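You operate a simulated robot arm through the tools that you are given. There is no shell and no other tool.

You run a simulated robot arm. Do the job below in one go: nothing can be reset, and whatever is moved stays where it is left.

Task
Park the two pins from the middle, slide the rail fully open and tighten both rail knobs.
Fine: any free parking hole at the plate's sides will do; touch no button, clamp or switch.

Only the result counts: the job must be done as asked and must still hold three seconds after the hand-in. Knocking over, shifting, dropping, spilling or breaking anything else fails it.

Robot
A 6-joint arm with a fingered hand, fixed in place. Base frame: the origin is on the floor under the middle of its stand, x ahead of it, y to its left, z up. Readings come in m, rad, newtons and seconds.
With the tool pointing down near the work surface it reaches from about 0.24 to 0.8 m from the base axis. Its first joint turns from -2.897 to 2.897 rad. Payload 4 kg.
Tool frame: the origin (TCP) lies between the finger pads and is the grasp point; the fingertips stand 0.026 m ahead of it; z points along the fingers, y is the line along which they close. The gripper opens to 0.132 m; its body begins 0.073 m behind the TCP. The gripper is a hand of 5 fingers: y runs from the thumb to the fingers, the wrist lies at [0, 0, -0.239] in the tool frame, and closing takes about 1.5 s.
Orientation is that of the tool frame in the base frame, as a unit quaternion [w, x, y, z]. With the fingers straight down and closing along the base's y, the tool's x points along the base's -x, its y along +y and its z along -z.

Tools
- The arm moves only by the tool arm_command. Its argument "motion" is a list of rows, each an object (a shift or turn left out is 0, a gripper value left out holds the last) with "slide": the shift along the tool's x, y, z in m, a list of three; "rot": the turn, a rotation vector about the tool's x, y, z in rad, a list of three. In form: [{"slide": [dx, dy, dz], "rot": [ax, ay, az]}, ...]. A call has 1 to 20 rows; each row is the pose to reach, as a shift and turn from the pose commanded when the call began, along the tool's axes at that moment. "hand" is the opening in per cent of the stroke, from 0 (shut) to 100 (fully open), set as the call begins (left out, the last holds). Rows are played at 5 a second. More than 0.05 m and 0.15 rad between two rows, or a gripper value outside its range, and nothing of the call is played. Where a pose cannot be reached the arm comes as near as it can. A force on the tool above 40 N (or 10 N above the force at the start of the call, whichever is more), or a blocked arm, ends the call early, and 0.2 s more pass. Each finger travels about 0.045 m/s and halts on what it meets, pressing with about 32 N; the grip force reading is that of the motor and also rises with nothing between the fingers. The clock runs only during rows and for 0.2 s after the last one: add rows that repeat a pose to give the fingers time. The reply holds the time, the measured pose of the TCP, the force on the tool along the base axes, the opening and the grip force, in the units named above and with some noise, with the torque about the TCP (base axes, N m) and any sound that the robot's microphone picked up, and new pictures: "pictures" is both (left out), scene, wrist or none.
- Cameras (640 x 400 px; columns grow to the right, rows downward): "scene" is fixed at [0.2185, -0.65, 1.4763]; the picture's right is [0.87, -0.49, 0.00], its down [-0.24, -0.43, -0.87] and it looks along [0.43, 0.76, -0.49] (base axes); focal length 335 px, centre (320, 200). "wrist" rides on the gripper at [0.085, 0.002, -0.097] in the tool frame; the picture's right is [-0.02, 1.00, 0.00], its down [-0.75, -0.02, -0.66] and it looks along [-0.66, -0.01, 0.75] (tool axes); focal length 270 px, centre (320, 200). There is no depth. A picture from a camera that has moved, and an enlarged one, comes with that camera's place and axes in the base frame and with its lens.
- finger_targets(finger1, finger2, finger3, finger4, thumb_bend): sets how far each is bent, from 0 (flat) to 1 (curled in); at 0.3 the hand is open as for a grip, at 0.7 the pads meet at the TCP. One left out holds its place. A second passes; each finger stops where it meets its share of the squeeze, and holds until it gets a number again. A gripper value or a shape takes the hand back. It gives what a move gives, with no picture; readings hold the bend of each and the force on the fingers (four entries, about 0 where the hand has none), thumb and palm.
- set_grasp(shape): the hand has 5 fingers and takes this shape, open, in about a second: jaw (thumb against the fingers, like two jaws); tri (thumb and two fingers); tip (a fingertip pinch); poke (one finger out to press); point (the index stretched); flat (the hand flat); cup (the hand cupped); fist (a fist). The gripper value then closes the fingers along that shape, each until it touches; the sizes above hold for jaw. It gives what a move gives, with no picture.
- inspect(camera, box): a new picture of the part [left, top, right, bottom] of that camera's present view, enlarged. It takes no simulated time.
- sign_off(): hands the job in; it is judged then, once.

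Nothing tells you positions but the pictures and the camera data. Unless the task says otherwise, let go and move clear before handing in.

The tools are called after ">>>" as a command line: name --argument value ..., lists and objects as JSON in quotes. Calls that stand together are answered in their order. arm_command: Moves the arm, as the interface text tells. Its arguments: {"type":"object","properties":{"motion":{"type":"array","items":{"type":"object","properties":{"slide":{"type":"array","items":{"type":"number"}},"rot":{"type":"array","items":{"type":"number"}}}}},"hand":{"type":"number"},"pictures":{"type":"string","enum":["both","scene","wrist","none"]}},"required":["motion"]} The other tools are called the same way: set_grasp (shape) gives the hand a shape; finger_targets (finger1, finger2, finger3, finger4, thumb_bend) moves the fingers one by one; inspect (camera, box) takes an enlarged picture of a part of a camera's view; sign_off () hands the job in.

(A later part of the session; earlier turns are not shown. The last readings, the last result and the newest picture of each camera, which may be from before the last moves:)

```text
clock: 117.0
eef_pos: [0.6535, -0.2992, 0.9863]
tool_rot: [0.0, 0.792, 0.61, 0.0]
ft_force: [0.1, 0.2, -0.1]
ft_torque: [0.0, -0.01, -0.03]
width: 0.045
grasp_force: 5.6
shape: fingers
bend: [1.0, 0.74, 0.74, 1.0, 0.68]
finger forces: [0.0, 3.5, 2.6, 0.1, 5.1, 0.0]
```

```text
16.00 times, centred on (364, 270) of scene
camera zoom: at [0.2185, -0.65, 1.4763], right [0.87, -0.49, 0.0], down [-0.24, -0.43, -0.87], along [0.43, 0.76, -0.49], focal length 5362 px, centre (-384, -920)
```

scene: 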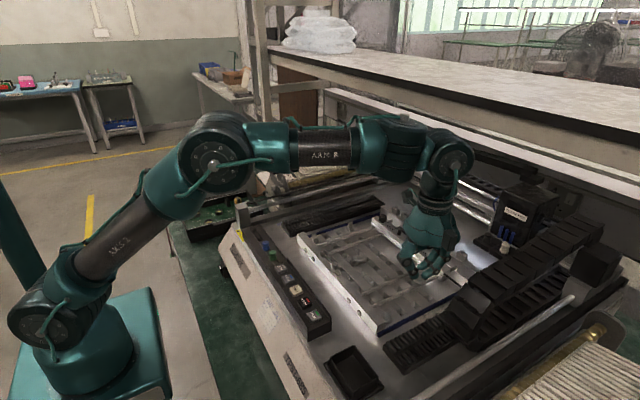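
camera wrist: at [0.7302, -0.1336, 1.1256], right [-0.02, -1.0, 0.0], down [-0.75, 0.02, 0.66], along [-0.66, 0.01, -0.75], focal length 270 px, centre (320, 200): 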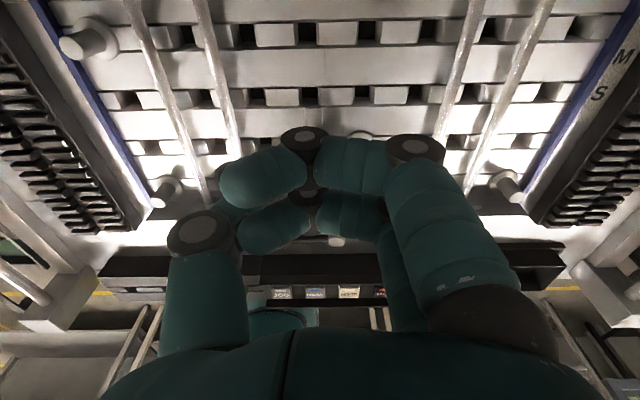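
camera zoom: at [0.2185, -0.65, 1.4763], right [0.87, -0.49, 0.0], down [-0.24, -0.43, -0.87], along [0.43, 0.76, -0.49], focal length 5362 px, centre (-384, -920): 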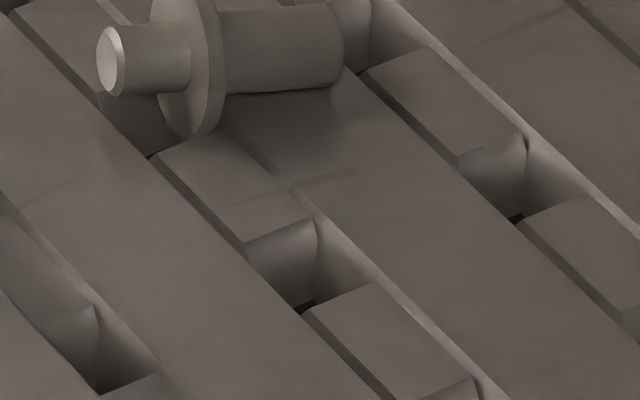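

The hole-to-hole offset measured in the picture matches the motion made to within about half a millimetre. I lower in small steps and watch the force.

>>> arm_command --motion '[{"slide": [0, 0, 0.002]}, {"slide": [0, 0, 0.004]}, {"slide": [0, 0, 0.006]}, {"slide": [0, 0, 0.006]}]' --pictures "none"

>>> inspect --camera "scene" --box '[407, 288, 429, 306]'

```text
clock: 118.0
eef_pos: [0.6535, -0.2983, 0.9797]
tool_rot: [0.001, 0.793, 0.61, 0.0]
ft_force: [0.0, -0.4, -1.2]
ft_torque: [-0.04, -0.02, 0.01]
width: 0.045
grasp_force: 5.6
shape: fingers
bend: [1.0, 0.74, 0.74, 1.0, 0.68]
finger forces: [0.0, 3.3, 2.5, 0.0, 5.2, 0.1]
```

```text
16.00 times, centred on (418, 297) of scene
camera zoom: at [0.2185, -0.65, 1.4763], right [0.87, -0.49, 0.0], down [-0.24, -0.43, -0.87], along [0.43, 0.76, -0.49], focal length 5362 px, centre (-1248, -1352)
```

zoom: 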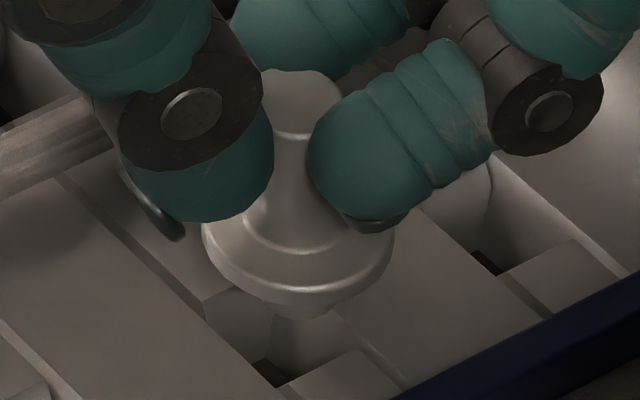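

The flange centre projects exactly onto the hole centre. I keep lowering.

>>> arm_command --motion '[{"slide": [0, 0, 0.002]}, {"slide": [0, 0, 0.004]}, {"slide": [0, 0, 0.006]}, {"slide": [0, 0, 0.006]}]' --pictures "none"

>>> inspect --camera "scene" --box '[407, 288, 429, 306]'

```text
clock: 119.0
eef_pos: [0.6541, -0.2986, 0.9748]
tool_rot: [0.0, 0.792, 0.611, 0.0]
ft_force: [-0.8, 0.2, 0.5]
ft_torque: [-0.01, -0.01, -0.01]
width: 0.045
grasp_force: 4.8
shape: fingers
bend: [1.0, 0.74, 0.74, 1.0, 0.68]
finger forces: [0.0, 3.4, 2.5, 0.0, 5.5, 0.0]
```

```text
16.00 times, centred on (418, 297) of scene
camera zoom: at [0.2185, -0.65, 1.4763], right [0.87, -0.49, 0.0], down [-0.24, -0.43, -0.87], along [0.43, 0.76, -0.49], focal length 5362 px, centre (-1248, -1352)
```

zoom: 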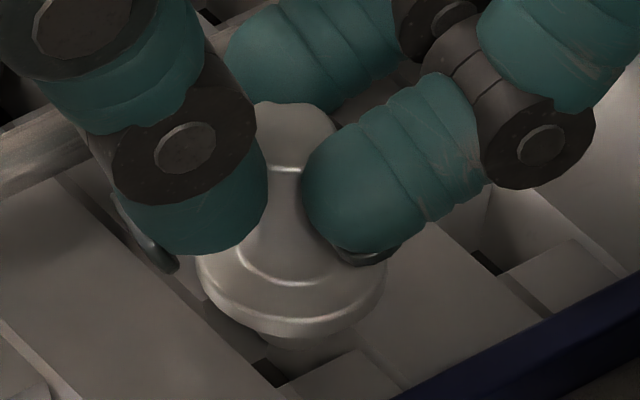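

>>> arm_command --motion '[{"slide": [0, 0, 0.002]}, {"slide": [0, 0, 0.004]}, {"slide": [0, 0, 0.005]}, {"slide": [0, 0, 0.005]}]' --pictures "none"

>>> inspect --camera "scene" --box '[407, 288, 429, 306]'

```text
clock: 120.0
eef_pos: [0.6533, -0.2988, 0.9696]
tool_rot: [0.0, 0.793, 0.61, 0.001]
ft_force: [-5.0, -0.1, 9.1]
ft_torque: [0.02, 0.13, -0.01]
width: 0.0451
grasp_force: 7.9
shape: fingers
bend: [1.0, 0.75, 0.75, 1.0, 0.68]
finger forces: [0.1, 4.3, 3.6, 0.0, 7.6, 0.0]
```

```text
16.00 times, centred on (418, 297) of scene
camera zoom: at [0.2185, -0.65, 1.4763], right [0.87, -0.49, 0.0], down [-0.24, -0.43, -0.87], along [0.43, 0.76, -0.49], focal length 5362 px, centre (-1248, -1352)
```

zoom: 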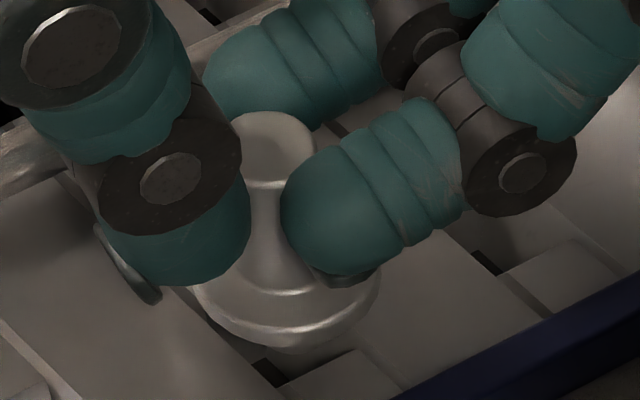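

The shank is about 10 mm into the hole and the flange has touched the plate. I release in small steps and let it settle.

>>> finger_targets --finger2 0.72 --finger3 0.72 --thumb_bend 0.665

>>> finger_targets --finger2 0.69 --finger3 0.69 --thumb_bend 0.645

>>> inspect --camera "scene" --box '[407, 288, 429, 306]'

```text
clock: 121.0
eef_pos: [0.6537, -0.2992, 0.9693]
tool_rot: [0.0, 0.792, 0.61, 0.0]
ft_force: [0.2, 0.4, 0.8]
ft_torque: [-0.02, 0.01, 0.02]
width: 0.0458
grasp_force: 1.6
shape: fingers
bend: [1.0, 0.72, 0.72, 1.0, 0.66]
finger forces: [0.1, 1.4, 1.1, 0.1, 1.0, 0.0]
```

```text
clock: 122.0
eef_pos: [0.6537, -0.3001, 0.9691]
tool_rot: [0.0, 0.792, 0.61, -0.001]
ft_force: [-0.3, -0.8, 0.4]
ft_torque: [-0.01, 0.01, 0.01]
width: 0.0458
grasp_force: 0.3
shape: fingers
bend: [1.0, 0.69, 0.69, 1.0, 0.64]
finger forces: [0.0, 0.0, 0.0, 0.1, 0.1, 0.1]
```

```text
16.00 times, centred on (418, 297) of scene
camera zoom: at [0.2185, -0.65, 1.4763], right [0.87, -0.49, 0.0], down [-0.24, -0.43, -0.87], along [0.43, 0.76, -0.49], focal length 5362 px, centre (-1248, -1352)
```

zoom: 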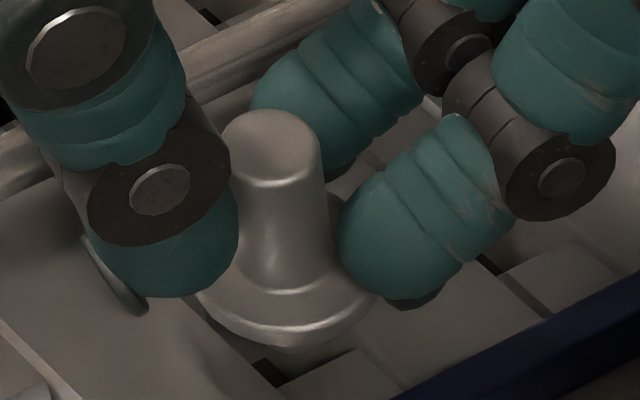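

>>> finger_targets --finger2 0.665 --finger3 0.665 --thumb_bend 0.6

>>> inspect --camera "scene" --box '[407, 288, 429, 306]'

```text
clock: 123.0
eef_pos: [0.6539, -0.2997, 0.9691]
tool_rot: [0.0, 0.792, 0.61, 0.0]
ft_force: [0.4, 0.7, 0.0]
ft_torque: [0.01, 0.0, 0.01]
width: 0.0479
grasp_force: 0.1
shape: fingers
bend: [1.0, 0.66, 0.66, 1.0, 0.6]
finger forces: [0.0, 0.1, 0.0, 0.0, 0.0, 0.0]
```

```text
16.00 times, centred on (418, 297) of scene
camera zoom: at [0.2185, -0.65, 1.4763], right [0.87, -0.49, 0.0], down [-0.24, -0.43, -0.87], along [0.43, 0.76, -0.49], focal length 5362 px, centre (-1248, -1352)
```

zoom: 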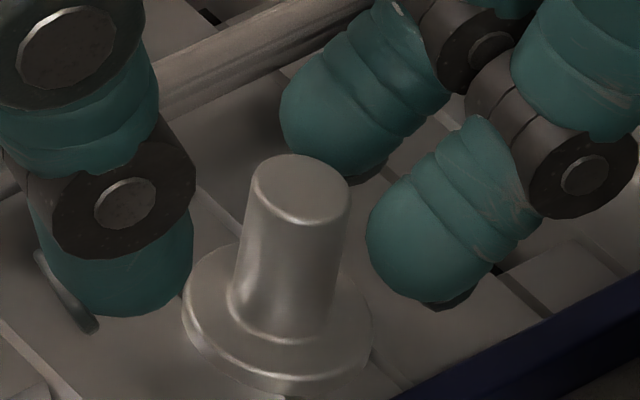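

Pin A is fully seated and upright in row 3. I rise straight up and look at pin B.

>>> arm_command --motion '[{"slide": [0, 0, -0.01]}, {"slide": [0, 0, -0.025]}, {"slide": [0, 0, -0.045]}, {"slide": [0, 0, -0.07]}, {"slide": [0, 0, -0.09]}, {"slide": [0, 0, -0.09]}]' --pictures "none"

>>> inspect --camera "scene" --box '[395, 280, 435, 310]'

>>> inspect --camera "scene" --box '[335, 245, 385, 280]'

```text
clock: 124.4
eef_pos: [0.6537, -0.2988, 1.0592]
tool_rot: [0.001, 0.792, 0.61, 0.0]
ft_force: [-0.7, 0.6, 0.0]
ft_torque: [0.0, -0.03, 0.0]
width: 0.0477
grasp_force: 0.1
shape: fingers
bend: [1.0, 0.66, 0.66, 1.0, 0.6]
finger forces: [0.0, 0.0, 0.0, 0.0, 0.1, 0.0]
```

```text
13.33 times, centred on (415, 295) of scene
camera zoom: at [0.2185, -0.65, 1.4763], right [0.87, -0.49, 0.0], down [-0.24, -0.43, -0.87], along [0.43, 0.76, -0.49], focal length 4468 px, centre (-947, -1067)
```

zoom: 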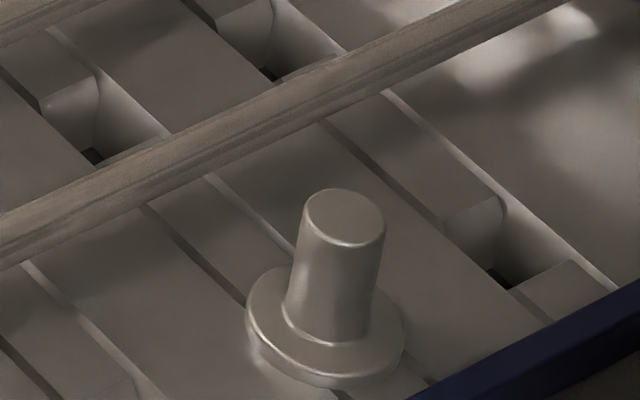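

```text
11.43 times, centred on (360, 262) of scene
camera zoom: at [0.2185, -0.65, 1.4763], right [0.87, -0.49, 0.0], down [-0.24, -0.43, -0.87], along [0.43, 0.76, -0.49], focal length 3830 px, centre (-137, -514)
```

zoom: 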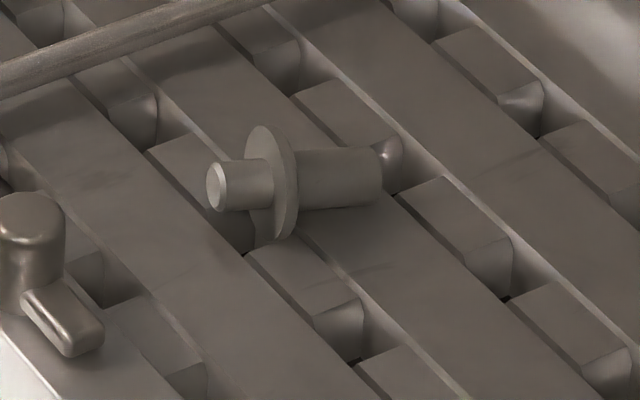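

Pin A is parked properly. Pin B lies with its flange near (0.615, -0.128), shank toward -x. I set the thumb with finger 2 for the pinch, curl the others and move above B with the hand turned.

>>> finger_targets --finger1 1 --finger2 0.63 --finger3 1 --finger4 1 --thumb_bend 0.6

>>> arm_command --motion '[{"slide": [0.0156, -0.0074, 0.003], "rot": [0, 0, 0.13]}, {"slide": [0.0313, -0.0147, 0.006], "rot": [0, 0, 0.26]}, {"slide": [0.0469, -0.0221, 0.009], "rot": [0, 0, 0.39]}, {"slide": [0.0626, -0.0294, 0.012], "rot": [0, 0, 0.52]}, {"slide": [0.0782, -0.0368, 0.015], "rot": [0, 0, 0.65]}, {"slide": [0.0938, -0.0442, 0.018], "rot": [0, 0, 0.78]}, {"slide": [0.1095, -0.0515, 0.021], "rot": [0, 0, 0.91]}, {"slide": [0.1251, -0.0589, 0.024], "rot": [0, 0, 1.04]}, {"slide": [0.1408, -0.0662, 0.027], "rot": [0, 0, 1.17]}, {"slide": [0.1564, -0.0736, 0.029], "rot": [0, 0, 1.3125]}, {"slide": [0.1564, -0.0736, 0.029], "rot": [0, 0, 1.3125]}]' --pictures "none"

>>> inspect --camera "scene" --box '[325, 205, 405, 270]'

```text
clock: 125.4
eef_pos: [0.6529, -0.2984, 1.0588]
tool_rot: [0.0, 0.792, 0.61, 0.0]
ft_force: [0.3, -0.5, 0.0]
ft_torque: [0.04, -0.02, -0.01]
width: 0.0479
grasp_force: 0.1
shape: fingers
bend: [1.0, 0.63, 1.0, 1.0, 0.6]
finger forces: [0.0, 0.0, 0.0, 0.0, 0.0, 0.1]
```

```text
clock: 127.8
eef_pos: [0.6231, -0.1287, 1.0308]
tool_rot: [0.0, 1.0, 0.0, 0.0]
ft_force: [0.2, 0.0, 0.0]
ft_torque: [-0.01, 0.02, -0.03]
width: 0.0475
grasp_force: 0.1
shape: fingers
bend: [1.0, 0.63, 1.0, 1.0, 0.6]
finger forces: [0.0, 0.0, 0.0, 0.1, 0.0, 0.0]
```

```text
6.15 times, centred on (365, 238) of scene
camera zoom: at [0.2185, -0.65, 1.4763], right [0.87, -0.49, 0.0], down [-0.24, -0.43, -0.87], along [0.43, 0.76, -0.49], focal length 2062 px, centre (43, -31)
```

zoom: 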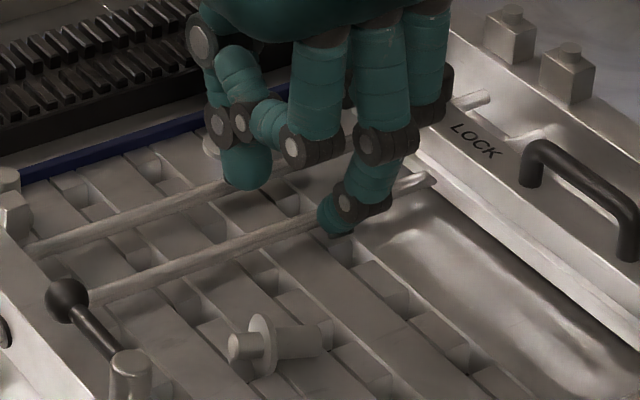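

>>> arm_command --motion '[{"slide": [0.001, 0, 0], "rot": [0, 0, 0.13]}, {"slide": [0.002, 0, 0], "rot": [0, 0, 0.26]}, {"slide": [0.0027, -0.0012, 0], "rot": [0, 0, 0.4]}, {"slide": [0.0027, -0.0012, 0], "rot": [0, 0, 0.4]}]' --pictures "scene"

>>> inspect --camera "scene" --box '[325, 205, 405, 270]'

```text
clock: 128.8
eef_pos: [0.6243, -0.1293, 1.0305]
tool_rot: [0.001, 0.98, -0.2, -0.001]
ft_force: [0.2, 0.0, -0.4]
ft_torque: [0.01, 0.01, 0.02]
width: 0.0475
grasp_force: 0.1
shape: fingers
bend: [1.0, 0.63, 1.0, 1.0, 0.6]
finger forces: [0.0, 0.0, 0.0, 0.1, 0.1, 0.1]
```

scene: 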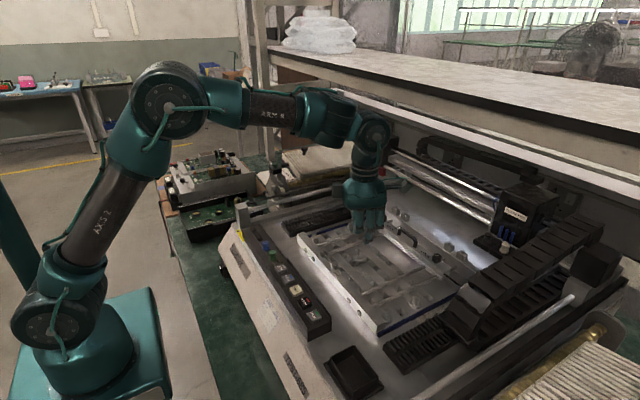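

```text
6.15 times, centred on (365, 238) of scene
camera zoom: at [0.2185, -0.65, 1.4763], right [0.87, -0.49, 0.0], down [-0.24, -0.43, -0.87], along [0.43, 0.76, -0.49], focal length 2062 px, centre (43, -31)
```

zoom: 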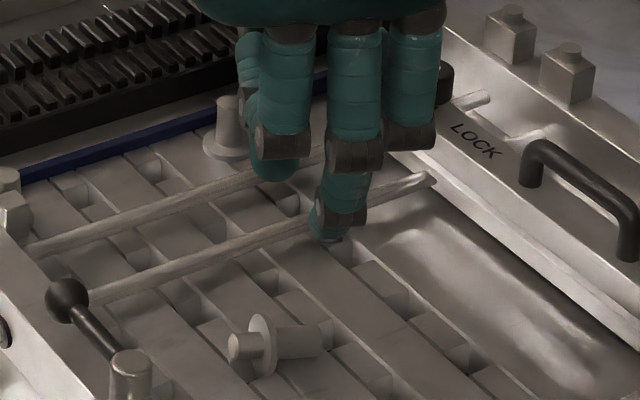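

>>> arm_command --motion '[{"slide": [0.001, 0, 0.02]}, {"slide": [0.001, 0, 0.04]}, {"slide": [0.001, 0, 0.055]}, {"slide": [0.001, 0, 0.055]}]' --pictures "none"

>>> inspect --camera "scene" --box '[345, 235, 395, 270]'

```text
clock: 129.8
eef_pos: [0.6255, -0.1279, 0.9755]
tool_rot: [-0.001, 0.98, -0.199, 0.001]
ft_force: [0.1, 0.1, 0.3]
ft_torque: [0.0, 0.0, 0.01]
width: 0.0477
grasp_force: 0.1
shape: fingers
bend: [1.0, 0.63, 1.0, 1.0, 0.6]
finger forces: [0.0, 0.0, 0.0, 0.0, 0.0, 0.1]
```

```text
11.43 times, centred on (370, 252) of scene
camera zoom: at [0.2185, -0.65, 1.4763], right [0.87, -0.49, 0.0], down [-0.24, -0.43, -0.87], along [0.43, 0.76, -0.49], focal length 3830 px, centre (-251, -400)
```

zoom: 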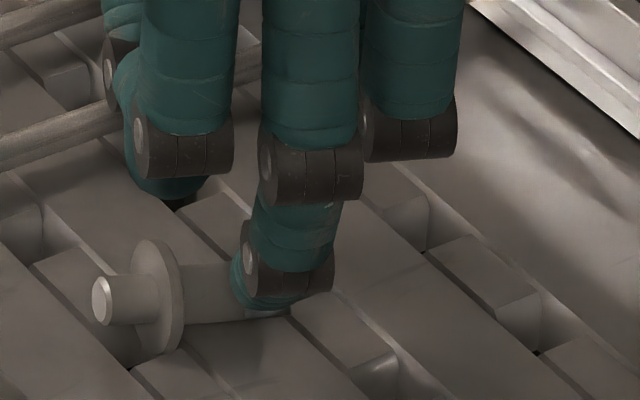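

>>> arm_command --motion '[{"slide": [-0.0018, 0.0008, 0.005]}, {"slide": [-0.0018, 0.0008, 0.01]}, {"slide": [-0.0018, 0.0008, 0.013]}, {"slide": [-0.0018, 0.0008, 0.013]}]' --pictures "none"

>>> finger_targets --finger2 0.65 --thumb_bend 0.62

>>> inspect --camera "scene" --box '[345, 235, 395, 270]'

```text
clock: 130.8
eef_pos: [0.6248, -0.1284, 0.9619]
tool_rot: [0.0, 0.98, -0.199, 0.0]
ft_force: [-0.3, 0.2, 0.0]
ft_torque: [-0.03, 0.03, 0.01]
width: 0.0477
grasp_force: 0.0
shape: fingers
bend: [1.0, 0.63, 1.0, 1.0, 0.6]
finger forces: [0.0, 0.0, 0.1, 0.0, 0.0, 0.0]
```

```text
clock: 131.8
eef_pos: [0.6242, -0.128, 0.9626]
tool_rot: [0.0, 0.98, -0.198, 0.001]
ft_force: [0.1, 0.4, 0.9]
ft_torque: [-0.03, 0.0, 0.01]
width: 0.047
grasp_force: 0.1
shape: fingers
bend: [1.0, 0.65, 1.0, 1.0, 0.62]
finger forces: [0.0, 0.0, 0.0, 0.0, 0.1, 0.0]
```

```text
11.43 times, centred on (370, 252) of scene
camera zoom: at [0.2185, -0.65, 1.4763], right [0.87, -0.49, 0.0], down [-0.24, -0.43, -0.87], along [0.43, 0.76, -0.49], focal length 3830 px, centre (-251, -400)
```

zoom: 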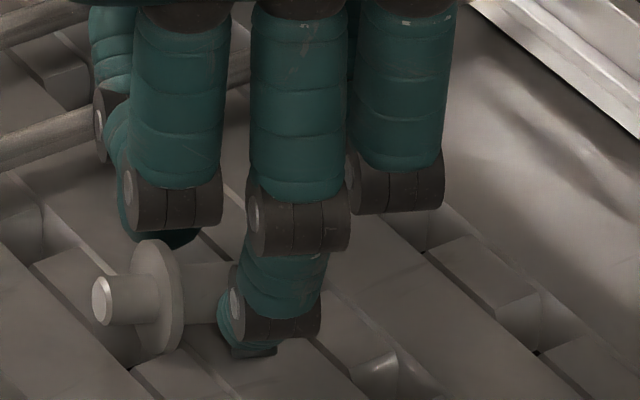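

>>> finger_targets --finger2 0.67 --thumb_bend 0.635

>>> finger_targets --finger2 0.685 --thumb_bend 0.645

>>> inspect --camera "scene" --box '[345, 235, 395, 270]'

```text
clock: 132.8
eef_pos: [0.6241, -0.1278, 0.9633]
tool_rot: [0.001, 0.98, -0.198, 0.0]
ft_force: [0.1, 0.5, -0.5]
ft_torque: [0.01, 0.0, -0.01]
width: 0.0466
grasp_force: 0.1
shape: fingers
bend: [1.0, 0.67, 1.0, 1.0, 0.63]
finger forces: [0.1, 0.0, 0.0, 0.0, 0.1, 0.1]
```

```text
clock: 133.8
eef_pos: [0.6251, -0.1284, 0.9631]
tool_rot: [0.0, 0.98, -0.199, 0.001]
ft_force: [-1.3, 0.0, -0.7]
ft_torque: [0.0, -0.01, 0.01]
width: 0.0464
grasp_force: 0.1
shape: fingers
bend: [1.0, 0.68, 1.0, 1.0, 0.64]
finger forces: [0.0, 0.1, 0.0, 0.0, 0.1, 0.1]
```

```text
11.43 times, centred on (370, 252) of scene
camera zoom: at [0.2185, -0.65, 1.4763], right [0.87, -0.49, 0.0], down [-0.24, -0.43, -0.87], along [0.43, 0.76, -0.49], focal length 3830 px, centre (-251, -400)
```

zoom: 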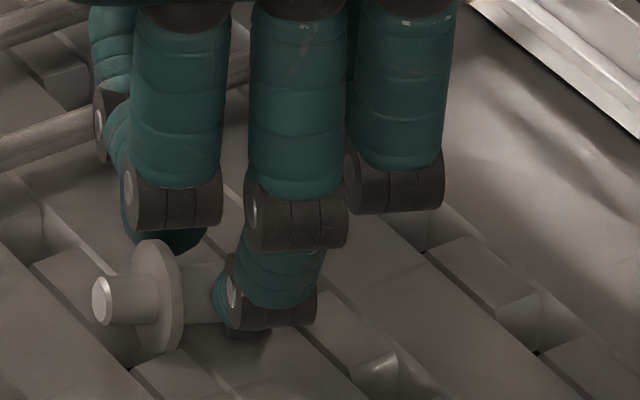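

>>> arm_command --motion '[{"slide": [0, 0, 0.002]}, {"slide": [0, 0, 0.002]}]' --pictures "none"

>>> finger_targets --finger2 0.697 --thumb_bend 0.655

>>> inspect --camera "scene" --box '[345, 235, 395, 270]'

```text
clock: 134.4
eef_pos: [0.6237, -0.1289, 0.9613]
tool_rot: [0.0, 0.98, -0.199, 0.0]
ft_force: [0.1, 0.5, -0.3]
ft_torque: [0.0, 0.0, -0.01]
width: 0.0465
grasp_force: 0.2
shape: fingers
bend: [1.0, 0.68, 1.0, 1.0, 0.64]
finger forces: [0.1, 0.0, 0.1, 0.0, 0.4, 0.0]
```

```text
clock: 135.4
eef_pos: [0.6235, -0.1281, 0.9606]
tool_rot: [0.0, 0.98, -0.199, 0.0]
ft_force: [0.1, 0.7, 0.7]
ft_torque: [0.02, -0.02, 0.01]
width: 0.046
grasp_force: 0.1
shape: fingers
bend: [1.0, 0.69, 1.0, 1.0, 0.65]
finger forces: [0.0, 0.1, 0.0, 0.0, 0.4, 0.0]
```

```text
11.43 times, centred on (370, 252) of scene
camera zoom: at [0.2185, -0.65, 1.4763], right [0.87, -0.49, 0.0], down [-0.24, -0.43, -0.87], along [0.43, 0.76, -0.49], focal length 3830 px, centre (-251, -400)
```

zoom: 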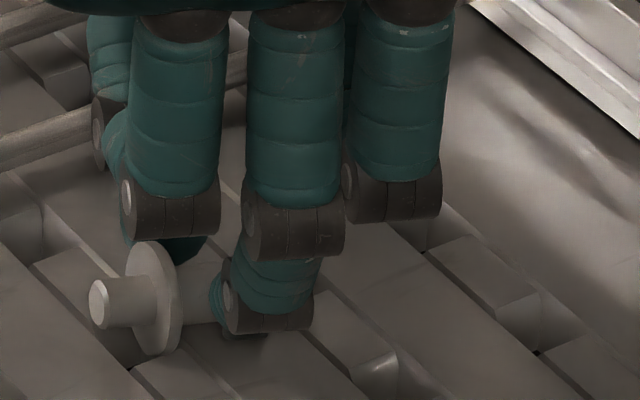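

>>> finger_targets --thumb_bend 0.64

>>> arm_command --motion '[{"slide": [0.0014, -0.0006, 0]}, {"slide": [0.0028, -0.0012, 0]}, {"slide": [0.0028, -0.0012, 0]}]' --pictures "none"

>>> finger_targets --finger2 0.705 --thumb_bend 0.655

>>> inspect --camera "scene" --box '[345, 235, 395, 270]'

```text
clock: 136.4
eef_pos: [0.6238, -0.1279, 0.9604]
tool_rot: [0.001, 0.98, -0.199, -0.001]
ft_force: [-0.5, -0.6, 0.9]
ft_torque: [0.02, -0.01, 0.02]
width: 0.0463
grasp_force: 0.6
shape: fingers
bend: [1.0, 0.69, 1.0, 1.0, 0.64]
finger forces: [0.0, 0.1, 0.0, 0.0, 0.2, 0.1]
```

```text
clock: 137.2
eef_pos: [0.6282, -0.129, 0.9605]
tool_rot: [-0.001, 0.98, -0.198, 0.0]
ft_force: [0.0, -0.1, -1.0]
ft_torque: [0.0, 0.0, 0.0]
width: 0.0464
grasp_force: 0.1
shape: fingers
bend: [1.0, 0.69, 1.0, 1.0, 0.64]
finger forces: [0.1, 0.1, 0.0, 0.0, 0.0, 0.1]
```

```text
clock: 138.2
eef_pos: [0.6275, -0.1292, 0.9604]
tool_rot: [0.0, 0.98, -0.199, 0.0]
ft_force: [-0.2, 0.0, -0.3]
ft_torque: [0.01, -0.01, -0.01]
width: 0.0458
grasp_force: 0.1
shape: fingers
bend: [1.0, 0.7, 1.0, 1.0, 0.65]
finger forces: [0.0, 0.1, 0.0, 0.0, 0.0, 0.1]
```

```text
11.43 times, centred on (370, 252) of scene
camera zoom: at [0.2185, -0.65, 1.4763], right [0.87, -0.49, 0.0], down [-0.24, -0.43, -0.87], along [0.43, 0.76, -0.49], focal length 3830 px, centre (-251, -400)
```

zoom: 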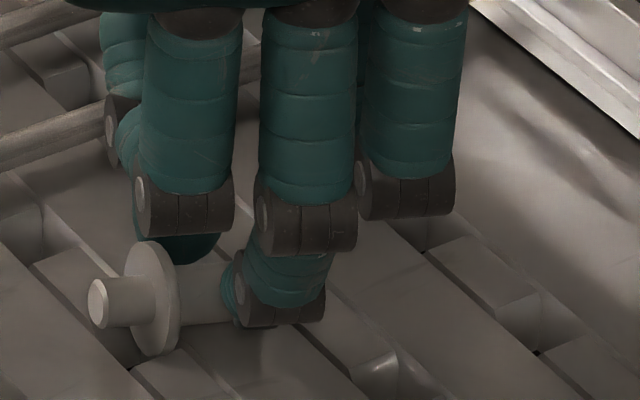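

>>> finger_targets --finger2 0.715 --thumb_bend 0.665

>>> inspect --camera "scene" --box '[345, 235, 395, 270]'

```text
clock: 139.2
eef_pos: [0.6277, -0.1291, 0.9602]
tool_rot: [0.001, 0.98, -0.199, -0.001]
ft_force: [-0.8, -0.3, -0.4]
ft_torque: [-0.01, 0.02, -0.01]
width: 0.0457
grasp_force: 0.1
shape: fingers
bend: [1.0, 0.71, 1.0, 1.0, 0.66]
finger forces: [0.1, 0.2, 0.0, 0.0, 0.1, 0.0]
```

```text
11.43 times, centred on (370, 252) of scene
camera zoom: at [0.2185, -0.65, 1.4763], right [0.87, -0.49, 0.0], down [-0.24, -0.43, -0.87], along [0.43, 0.76, -0.49], focal length 3830 px, centre (-251, -400)
```

zoom: 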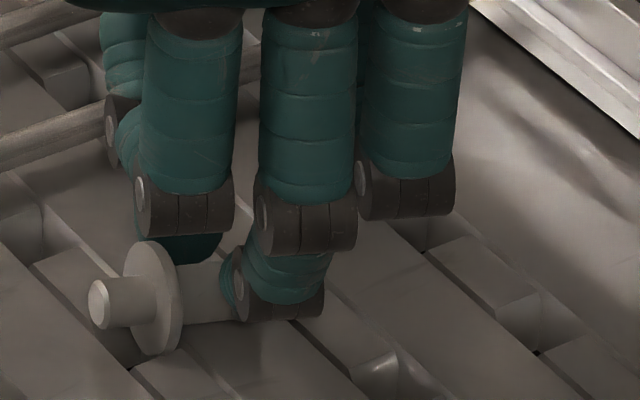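

>>> finger_targets --finger2 0.722 --thumb_bend 0.675

>>> inspect --camera "scene" --box '[345, 235, 395, 270]'

```text
clock: 140.2
eef_pos: [0.627, -0.1286, 0.9599]
tool_rot: [0.0, 0.98, -0.199, 0.0]
ft_force: [-0.1, 0.3, -0.8]
ft_torque: [0.0, -0.01, 0.01]
width: 0.0454
grasp_force: 0.6
shape: fingers
bend: [1.0, 0.72, 1.0, 1.0, 0.67]
finger forces: [0.0, 0.5, 0.0, 0.0, 0.3, 0.0]
```

```text
11.43 times, centred on (370, 252) of scene
camera zoom: at [0.2185, -0.65, 1.4763], right [0.87, -0.49, 0.0], down [-0.24, -0.43, -0.87], along [0.43, 0.76, -0.49], focal length 3830 px, centre (-251, -400)
```

zoom: 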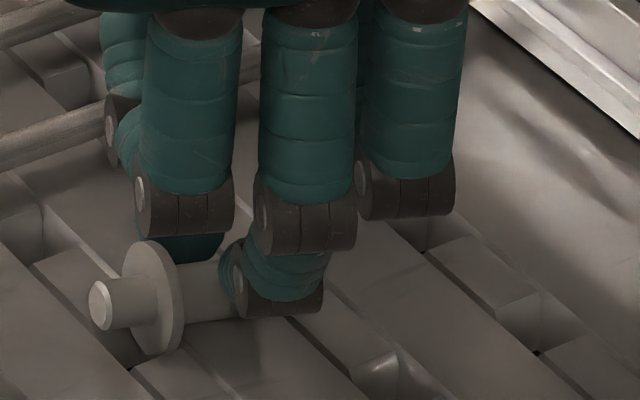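

>>> finger_targets --finger2 0.735 --thumb_bend 0.685

>>> inspect --camera "scene" --box '[345, 235, 395, 270]'

```text
clock: 141.2
eef_pos: [0.6275, -0.1273, 0.9602]
tool_rot: [0.0, 0.98, -0.199, 0.0]
ft_force: [-0.3, 0.7, -0.8]
ft_torque: [-0.01, -0.01, 0.01]
width: 0.045
grasp_force: 1.1
shape: fingers
bend: [1.0, 0.72, 1.0, 1.0, 0.67]
finger forces: [0.0, 1.1, 0.0, 0.0, 1.0, 0.0]
```

```text
11.43 times, centred on (370, 252) of scene
camera zoom: at [0.2185, -0.65, 1.4763], right [0.87, -0.49, 0.0], down [-0.24, -0.43, -0.87], along [0.43, 0.76, -0.49], focal length 3830 px, centre (-251, -400)
```

zoom: 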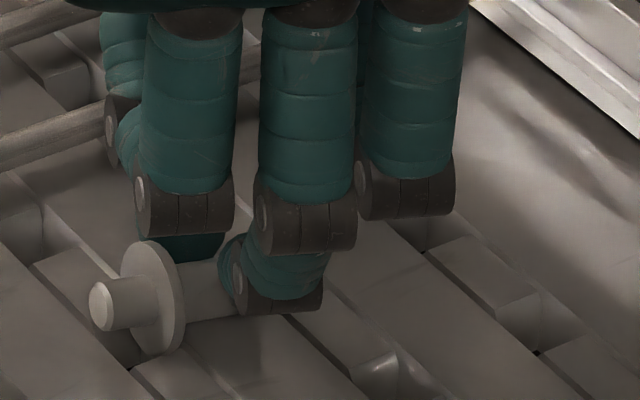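

>>> finger_targets --finger2 0.75 --thumb_bend 0.7

>>> inspect --camera "scene" --box '[345, 235, 395, 270]'

```text
clock: 142.2
eef_pos: [0.6275, -0.1283, 0.9605]
tool_rot: [0.001, 0.98, -0.199, -0.001]
ft_force: [0.1, 0.8, 2.8]
ft_torque: [0.01, -0.04, -0.01]
width: 0.045
grasp_force: 3.4
shape: fingers
bend: [1.0, 0.75, 1.0, 1.0, 0.69]
finger forces: [0.0, 3.7, 0.0, 0.0, 2.7, 0.1]
```

```text
11.43 times, centred on (370, 252) of scene
camera zoom: at [0.2185, -0.65, 1.4763], right [0.87, -0.49, 0.0], down [-0.24, -0.43, -0.87], along [0.43, 0.76, -0.49], focal length 3830 px, centre (-251, -400)
```

zoom: 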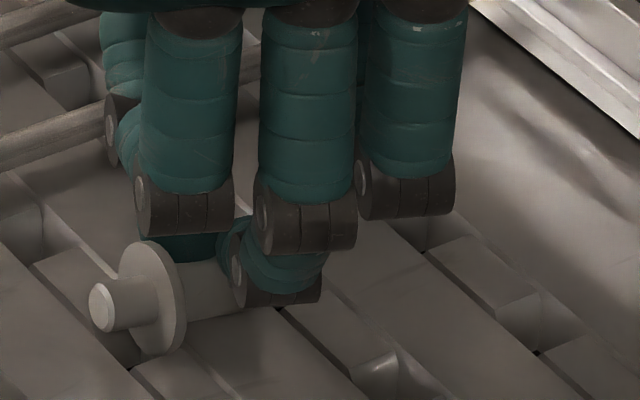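

>>> finger_targets --finger2 0.69 --thumb_bend 0.645

>>> arm_command --motion '[{"slide": [0, 0, 0.001]}, {"slide": [0, 0, 0.0025]}, {"slide": [0, 0, 0.0025]}]' --pictures "none"

>>> inspect --camera "scene" --box '[345, 235, 395, 270]'

```text
clock: 143.2
eef_pos: [0.6273, -0.1289, 0.9601]
tool_rot: [0.001, 0.98, -0.198, 0.0]
ft_force: [0.9, 0.2, 0.5]
ft_torque: [0.01, -0.03, 0.0]
width: 0.0461
grasp_force: 0.1
shape: fingers
bend: [1.0, 0.69, 1.0, 1.0, 0.64]
finger forces: [0.1, 0.0, 0.0, 0.1, 0.0, 0.0]
```

```text
clock: 144.0
eef_pos: [0.6262, -0.1282, 0.9578]
tool_rot: [0.0, 0.98, -0.198, 0.0]
ft_force: [0.0, 0.1, 0.4]
ft_torque: [0.01, 0.0, 0.0]
width: 0.0462
grasp_force: 0.1
shape: fingers
bend: [1.0, 0.69, 1.0, 1.0, 0.64]
finger forces: [0.1, 0.1, 0.0, 0.0, 0.0, 0.1]
```

```text
11.43 times, centred on (370, 252) of scene
camera zoom: at [0.2185, -0.65, 1.4763], right [0.87, -0.49, 0.0], down [-0.24, -0.43, -0.87], along [0.43, 0.76, -0.49], focal length 3830 px, centre (-251, -400)
```

zoom: 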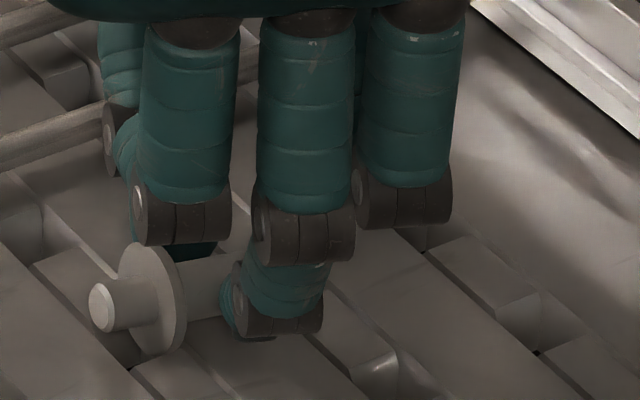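

>>> arm_command --motion '[{"slide": [0, 0, 0.001]}, {"slide": [0, 0, 0.002]}, {"slide": [0, 0, 0.002]}]' --pictures "none"

>>> finger_targets --finger2 0.705 --thumb_bend 0.66

>>> finger_targets --finger2 0.715 --thumb_bend 0.668

>>> inspect --camera "scene" --box '[345, 235, 395, 270]'

```text
clock: 144.8
eef_pos: [0.6272, -0.1283, 0.9557]
tool_rot: [0.0, 0.98, -0.2, 0.001]
ft_force: [-2.4, 1.7, 9.9]
ft_torque: [0.26, -0.02, 0.08]
width: 0.0459
grasp_force: 5.0
shape: fingers
bend: [1.0, 0.69, 1.0, 1.0, 0.64]
finger forces: [0.1, 0.0, 0.0, 0.1, 9.7, 0.0]
```

```text
clock: 145.8
eef_pos: [0.6272, -0.1281, 0.9555]
tool_rot: [0.001, 0.98, -0.199, 0.0]
ft_force: [1.3, 2.9, 9.2]
ft_torque: [0.28, -0.14, -0.03]
width: 0.0459
grasp_force: 4.5
shape: fingers
bend: [1.0, 0.7, 1.0, 1.0, 0.66]
finger forces: [0.1, 0.2, 0.0, 0.0, 9.6, 0.0]
```

```text
clock: 146.8
eef_pos: [0.627, -0.1284, 0.9564]
tool_rot: [0.0, 0.98, -0.199, -0.001]
ft_force: [2.4, 2.8, 11.0]
ft_torque: [0.3, -0.16, -0.03]
width: 0.0457
grasp_force: 5.8
shape: fingers
bend: [1.0, 0.71, 1.0, 1.0, 0.66]
finger forces: [0.0, 0.5, 0.1, 0.0, 11.1, 0.0]
```

```text
11.43 times, centred on (370, 252) of scene
camera zoom: at [0.2185, -0.65, 1.4763], right [0.87, -0.49, 0.0], down [-0.24, -0.43, -0.87], along [0.43, 0.76, -0.49], focal length 3830 px, centre (-251, -400)
```

zoom: 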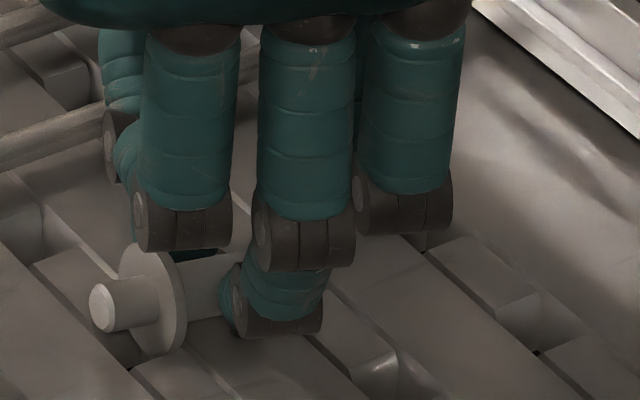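

>>> arm_command --motion '[{"slide": [0, 0, -0.001]}, {"slide": [0, 0, -0.0015]}, {"slide": [0, 0, -0.0015]}]' --pictures "none"

>>> finger_targets --finger2 0.725 --thumb_bend 0.68

>>> inspect --camera "scene" --box '[345, 235, 395, 270]'

```text
clock: 147.6
eef_pos: [0.6266, -0.1271, 0.9576]
tool_rot: [0.0, 0.98, -0.199, -0.001]
ft_force: [0.3, 0.6, 0.6]
ft_torque: [0.0, 0.01, 0.0]
width: 0.0458
grasp_force: 1.1
shape: fingers
bend: [1.0, 0.71, 1.0, 1.0, 0.66]
finger forces: [0.0, 0.7, 0.1, 0.0, 0.8, 0.0]
```

```text
clock: 148.6
eef_pos: [0.6272, -0.1278, 0.9567]
tool_rot: [0.001, 0.98, -0.198, 0.0]
ft_force: [-0.3, 0.3, 0.4]
ft_torque: [0.02, 0.02, -0.01]
width: 0.0453
grasp_force: 1.5
shape: fingers
bend: [1.0, 0.71, 1.0, 1.0, 0.67]
finger forces: [0.0, 1.8, 0.0, 0.0, 1.9, 0.0]
```

```text
11.43 times, centred on (370, 252) of scene
camera zoom: at [0.2185, -0.65, 1.4763], right [0.87, -0.49, 0.0], down [-0.24, -0.43, -0.87], along [0.43, 0.76, -0.49], focal length 3830 px, centre (-251, -400)
```

zoom: 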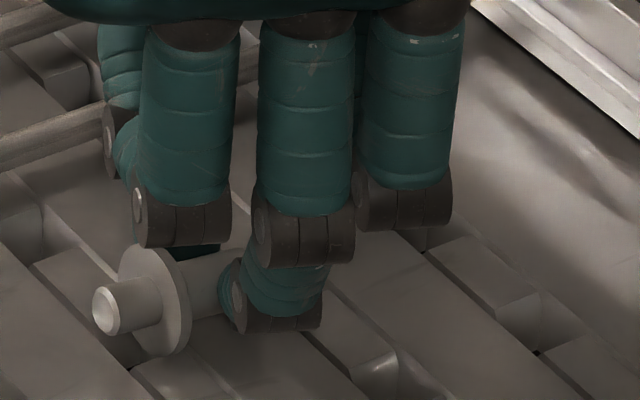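

>>> finger_targets --finger2 0.735 --thumb_bend 0.69

>>> inspect --camera "scene" --box '[345, 235, 395, 270]'

```text
clock: 149.6
eef_pos: [0.6271, -0.1284, 0.9571]
tool_rot: [0.0, 0.98, -0.199, 0.0]
ft_force: [-0.6, 0.5, 0.3]
ft_torque: [-0.03, 0.01, 0.01]
width: 0.0453
grasp_force: 2.7
shape: fingers
bend: [1.0, 0.72, 1.0, 1.0, 0.68]
finger forces: [0.0, 2.6, 0.0, 0.1, 3.0, 0.0]
```

```text
11.43 times, centred on (370, 252) of scene
camera zoom: at [0.2185, -0.65, 1.4763], right [0.87, -0.49, 0.0], down [-0.24, -0.43, -0.87], along [0.43, 0.76, -0.49], focal length 3830 px, centre (-251, -400)
```

zoom: 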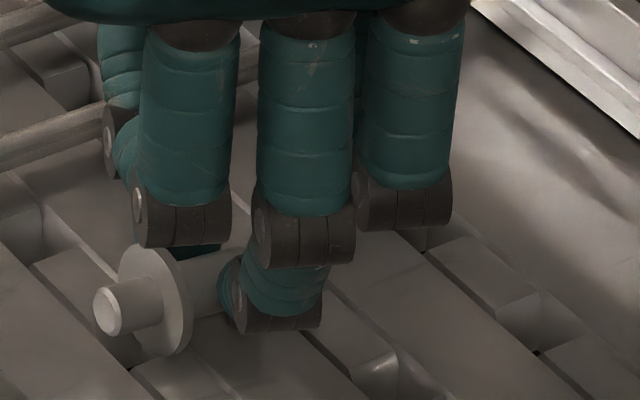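

The stud is gripped with about 3 N. I lift slowly and watch how the pin hangs.

>>> finger_targets --finger2 0.742 --thumb_bend 0.697

>>> arm_command --motion '[{"slide": [0, 0, -0.004]}, {"slide": [0, 0, -0.008]}, {"slide": [0, 0, -0.012]}, {"slide": [0, 0, -0.016]}, {"slide": [0, 0, -0.02]}]' --pictures "none"

>>> inspect --camera "scene" --box '[345, 230, 395, 265]'

```text
clock: 150.6
eef_pos: [0.6279, -0.1294, 0.9575]
tool_rot: [-0.001, 0.98, -0.198, 0.0]
ft_force: [-0.4, -0.2, 0.2]
ft_torque: [0.01, -0.02, -0.01]
width: 0.0451
grasp_force: 3.2
shape: fingers
bend: [1.0, 0.72, 1.0, 1.0, 0.68]
finger forces: [0.1, 3.4, 0.0, 0.0, 3.7, 0.0]
```

```text
clock: 151.8
eef_pos: [0.6272, -0.1282, 0.9774]
tool_rot: [0.0, 0.98, -0.198, 0.0]
ft_force: [-0.1, 0.0, -0.6]
ft_torque: [-0.01, 0.0, 0.04]
width: 0.0449
grasp_force: 3.5
shape: fingers
bend: [1.0, 0.73, 1.0, 1.0, 0.68]
finger forces: [0.0, 3.4, 0.0, 0.1, 3.7, 0.1]
```

```text
11.43 times, centred on (370, 248) of scene
camera zoom: at [0.2185, -0.65, 1.4763], right [0.87, -0.49, 0.0], down [-0.24, -0.43, -0.87], along [0.43, 0.76, -0.49], focal length 3830 px, centre (-251, -343)
```

zoom: 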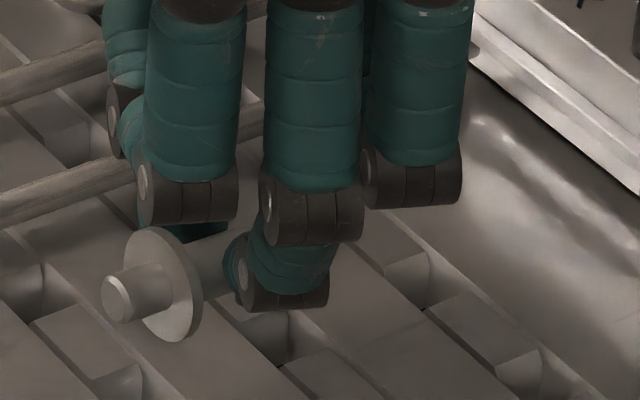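

Pin B is lifted, with its axis nearly level. I raise it, then tilt the hand outward in steps so the shank turns downward.

>>> arm_command --motion '[{"slide": [0.005, -0.002, -0.02]}, {"slide": [0.01, -0.004, -0.04]}, {"slide": [0.02, -0.0085, -0.06]}, {"slide": [0.028, -0.012, -0.08]}, {"slide": [0.032, -0.0136, -0.1]}, {"slide": [0.032, -0.0136, -0.115]}, {"slide": [0.032, -0.0136, -0.115]}]' --pictures "none"

>>> arm_command --motion '[{"rot": [0.039, 0.092, 0]}, {"rot": [0.078, 0.184, 0]}, {"rot": [0.117, 0.276, 0]}, {"rot": [0.117, 0.276, 0]}]' --pictures "scene"

>>> inspect --camera "scene" --box '[330, 170, 430, 260]'

```text
clock: 153.4
eef_pos: [0.6627, -0.1276, 1.0931]
tool_rot: [0.0, 0.98, -0.198, 0.001]
ft_force: [0.4, 0.0, -0.9]
ft_torque: [-0.03, 0.03, 0.0]
width: 0.0452
grasp_force: 3.5
shape: fingers
bend: [1.0, 0.73, 1.0, 1.0, 0.68]
finger forces: [0.1, 3.4, 0.0, 0.0, 3.6, 0.1]
```

```text
clock: 154.4
eef_pos: [0.6627, -0.1271, 1.0921]
tool_rot: [-0.03, 0.969, -0.197, 0.146]
ft_force: [-0.3, 1.3, 0.1]
ft_torque: [0.02, -0.03, -0.01]
width: 0.0455
grasp_force: 3.8
shape: fingers
bend: [1.0, 0.73, 1.0, 1.0, 0.68]
finger forces: [0.0, 3.3, 0.0, 0.0, 3.5, 0.0]
```

scene: 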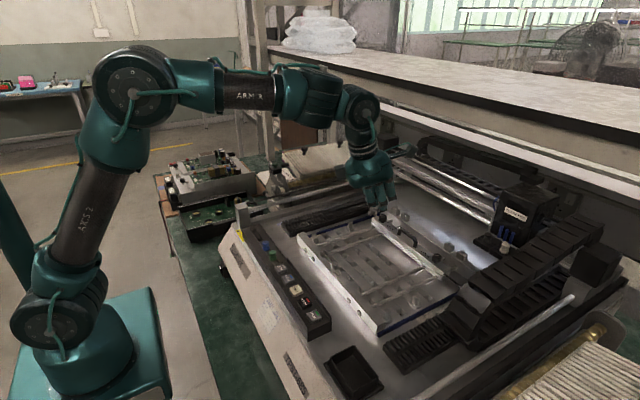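

```text
4.44 times, centred on (380, 215) of scene
camera zoom: at [0.2185, -0.65, 1.4763], right [0.87, -0.49, 0.0], down [-0.24, -0.43, -0.87], along [0.43, 0.76, -0.49], focal length 1490 px, centre (53, 133)
```

zoom: 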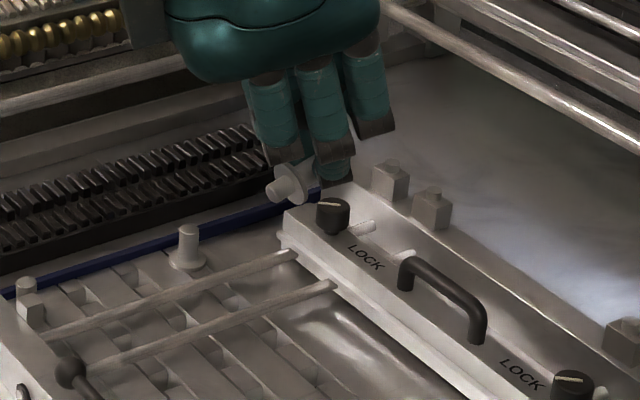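

>>> arm_command --motion '[{"rot": [0.039, 0.092, 0]}, {"rot": [0.078, 0.184, 0]}, {"rot": [0.117, 0.276, 0]}, {"rot": [0.156, 0.368, 0]}, {"rot": [0.195, 0.46, 0]}, {"rot": [0.195, 0.46, 0]}]' --pictures "scene"

>>> inspect --camera "scene" --box '[350, 180, 430, 240]'

```text
clock: 155.8
eef_pos: [0.6611, -0.1286, 1.0917]
tool_rot: [-0.078, 0.903, -0.184, 0.382]
ft_force: [-0.1, 0.3, 0.3]
ft_torque: [0.01, 0.01, 0.0]
width: 0.0451
grasp_force: 3.1
shape: fingers
bend: [1.0, 0.73, 1.0, 1.0, 0.68]
finger forces: [0.0, 3.1, 0.1, 0.0, 3.4, 0.2]
```

scene: 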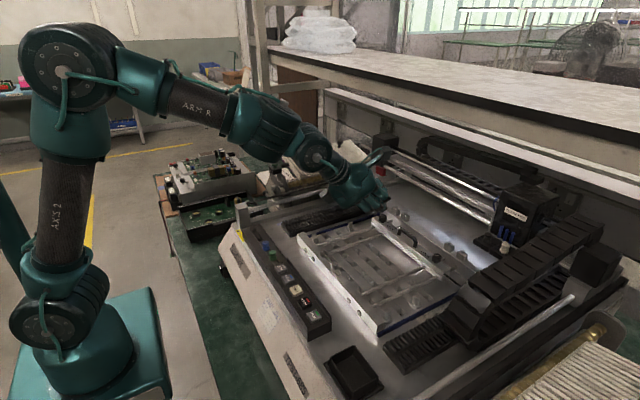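

```text
6.67 times, centred on (390, 210) of scene
camera zoom: at [0.2185, -0.65, 1.4763], right [0.87, -0.49, 0.0], down [-0.24, -0.43, -0.87], along [0.43, 0.76, -0.49], focal length 2234 px, centre (-147, 133)
```

zoom: 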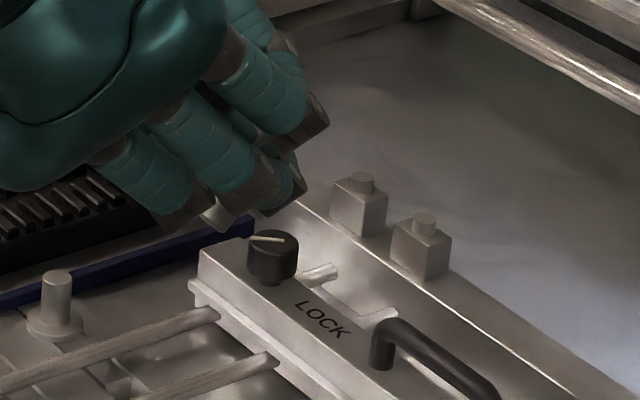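

>>> inspect --camera "wrist" --box '[160, 60, 480, 260]'

>>> inspect --camera "scene" --box '[362, 195, 402, 225]'

```text
2.00 times, centred on (320, 160) of wrist
camera zoom: at [0.6473, -0.1617, 1.2143], right [-0.28, -0.91, -0.29], down [-0.95, 0.31, -0.03], along [0.12, 0.27, -0.96], focal length 541 px, centre (320, 280)
```

zoom: 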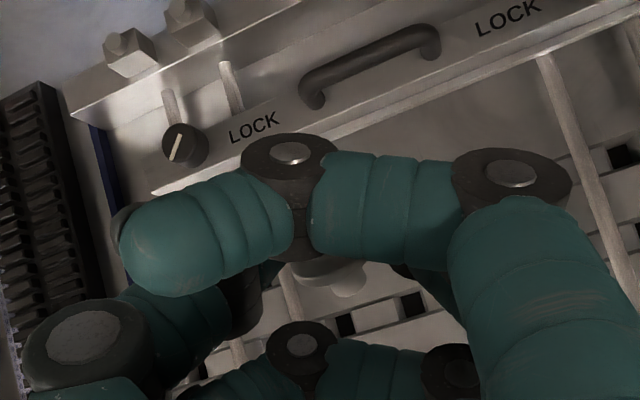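

```text
13.33 times, centred on (382, 210) of scene
camera zoom: at [0.2185, -0.65, 1.4763], right [0.87, -0.49, 0.0], down [-0.24, -0.43, -0.87], along [0.43, 0.76, -0.49], focal length 4468 px, centre (-507, 67)
```

zoom: 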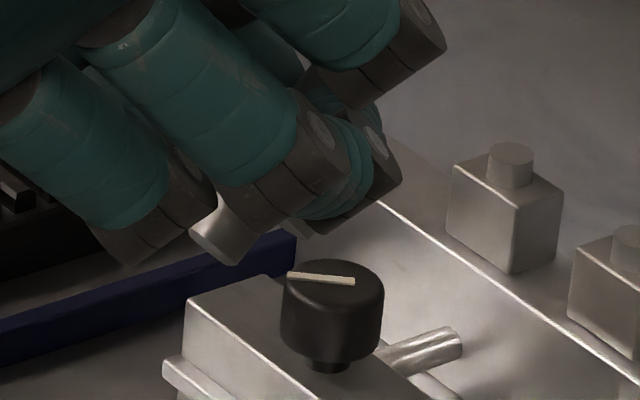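

The hand is tilted 46° outward and the shank points about 40° below level. I'll hook the shank tip into a free middle hole far from the clamp and swing the pin upright about it. First I measure the row 4 holes.

>>> inspect --camera "scene" --box '[365, 243, 397, 263]'

>>> inspect --camera "scene" --box '[340, 230, 420, 285]'

```text
16.00 times, centred on (381, 253) of scene
camera zoom: at [0.2185, -0.65, 1.4763], right [0.87, -0.49, 0.0], down [-0.24, -0.43, -0.87], along [0.43, 0.76, -0.49], focal length 5362 px, centre (-656, -648)
```

zoom: 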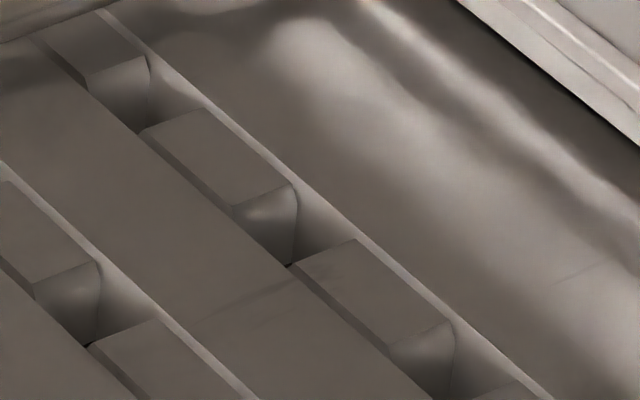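

```text
7.27 times, centred on (380, 258) of scene
camera zoom: at [0.2185, -0.65, 1.4763], right [0.87, -0.49, 0.0], down [-0.24, -0.43, -0.87], along [0.43, 0.76, -0.49], focal length 2437 px, centre (-116, -218)
```

zoom: 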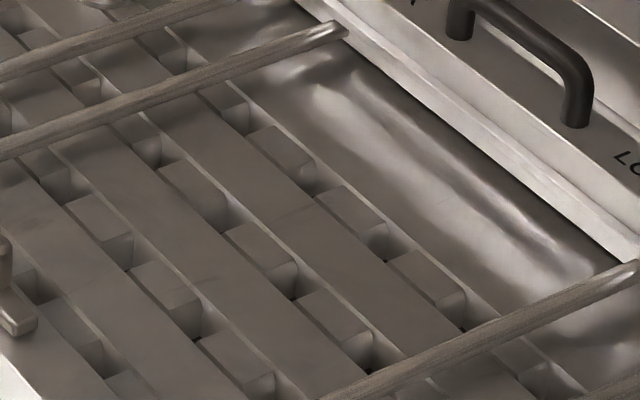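

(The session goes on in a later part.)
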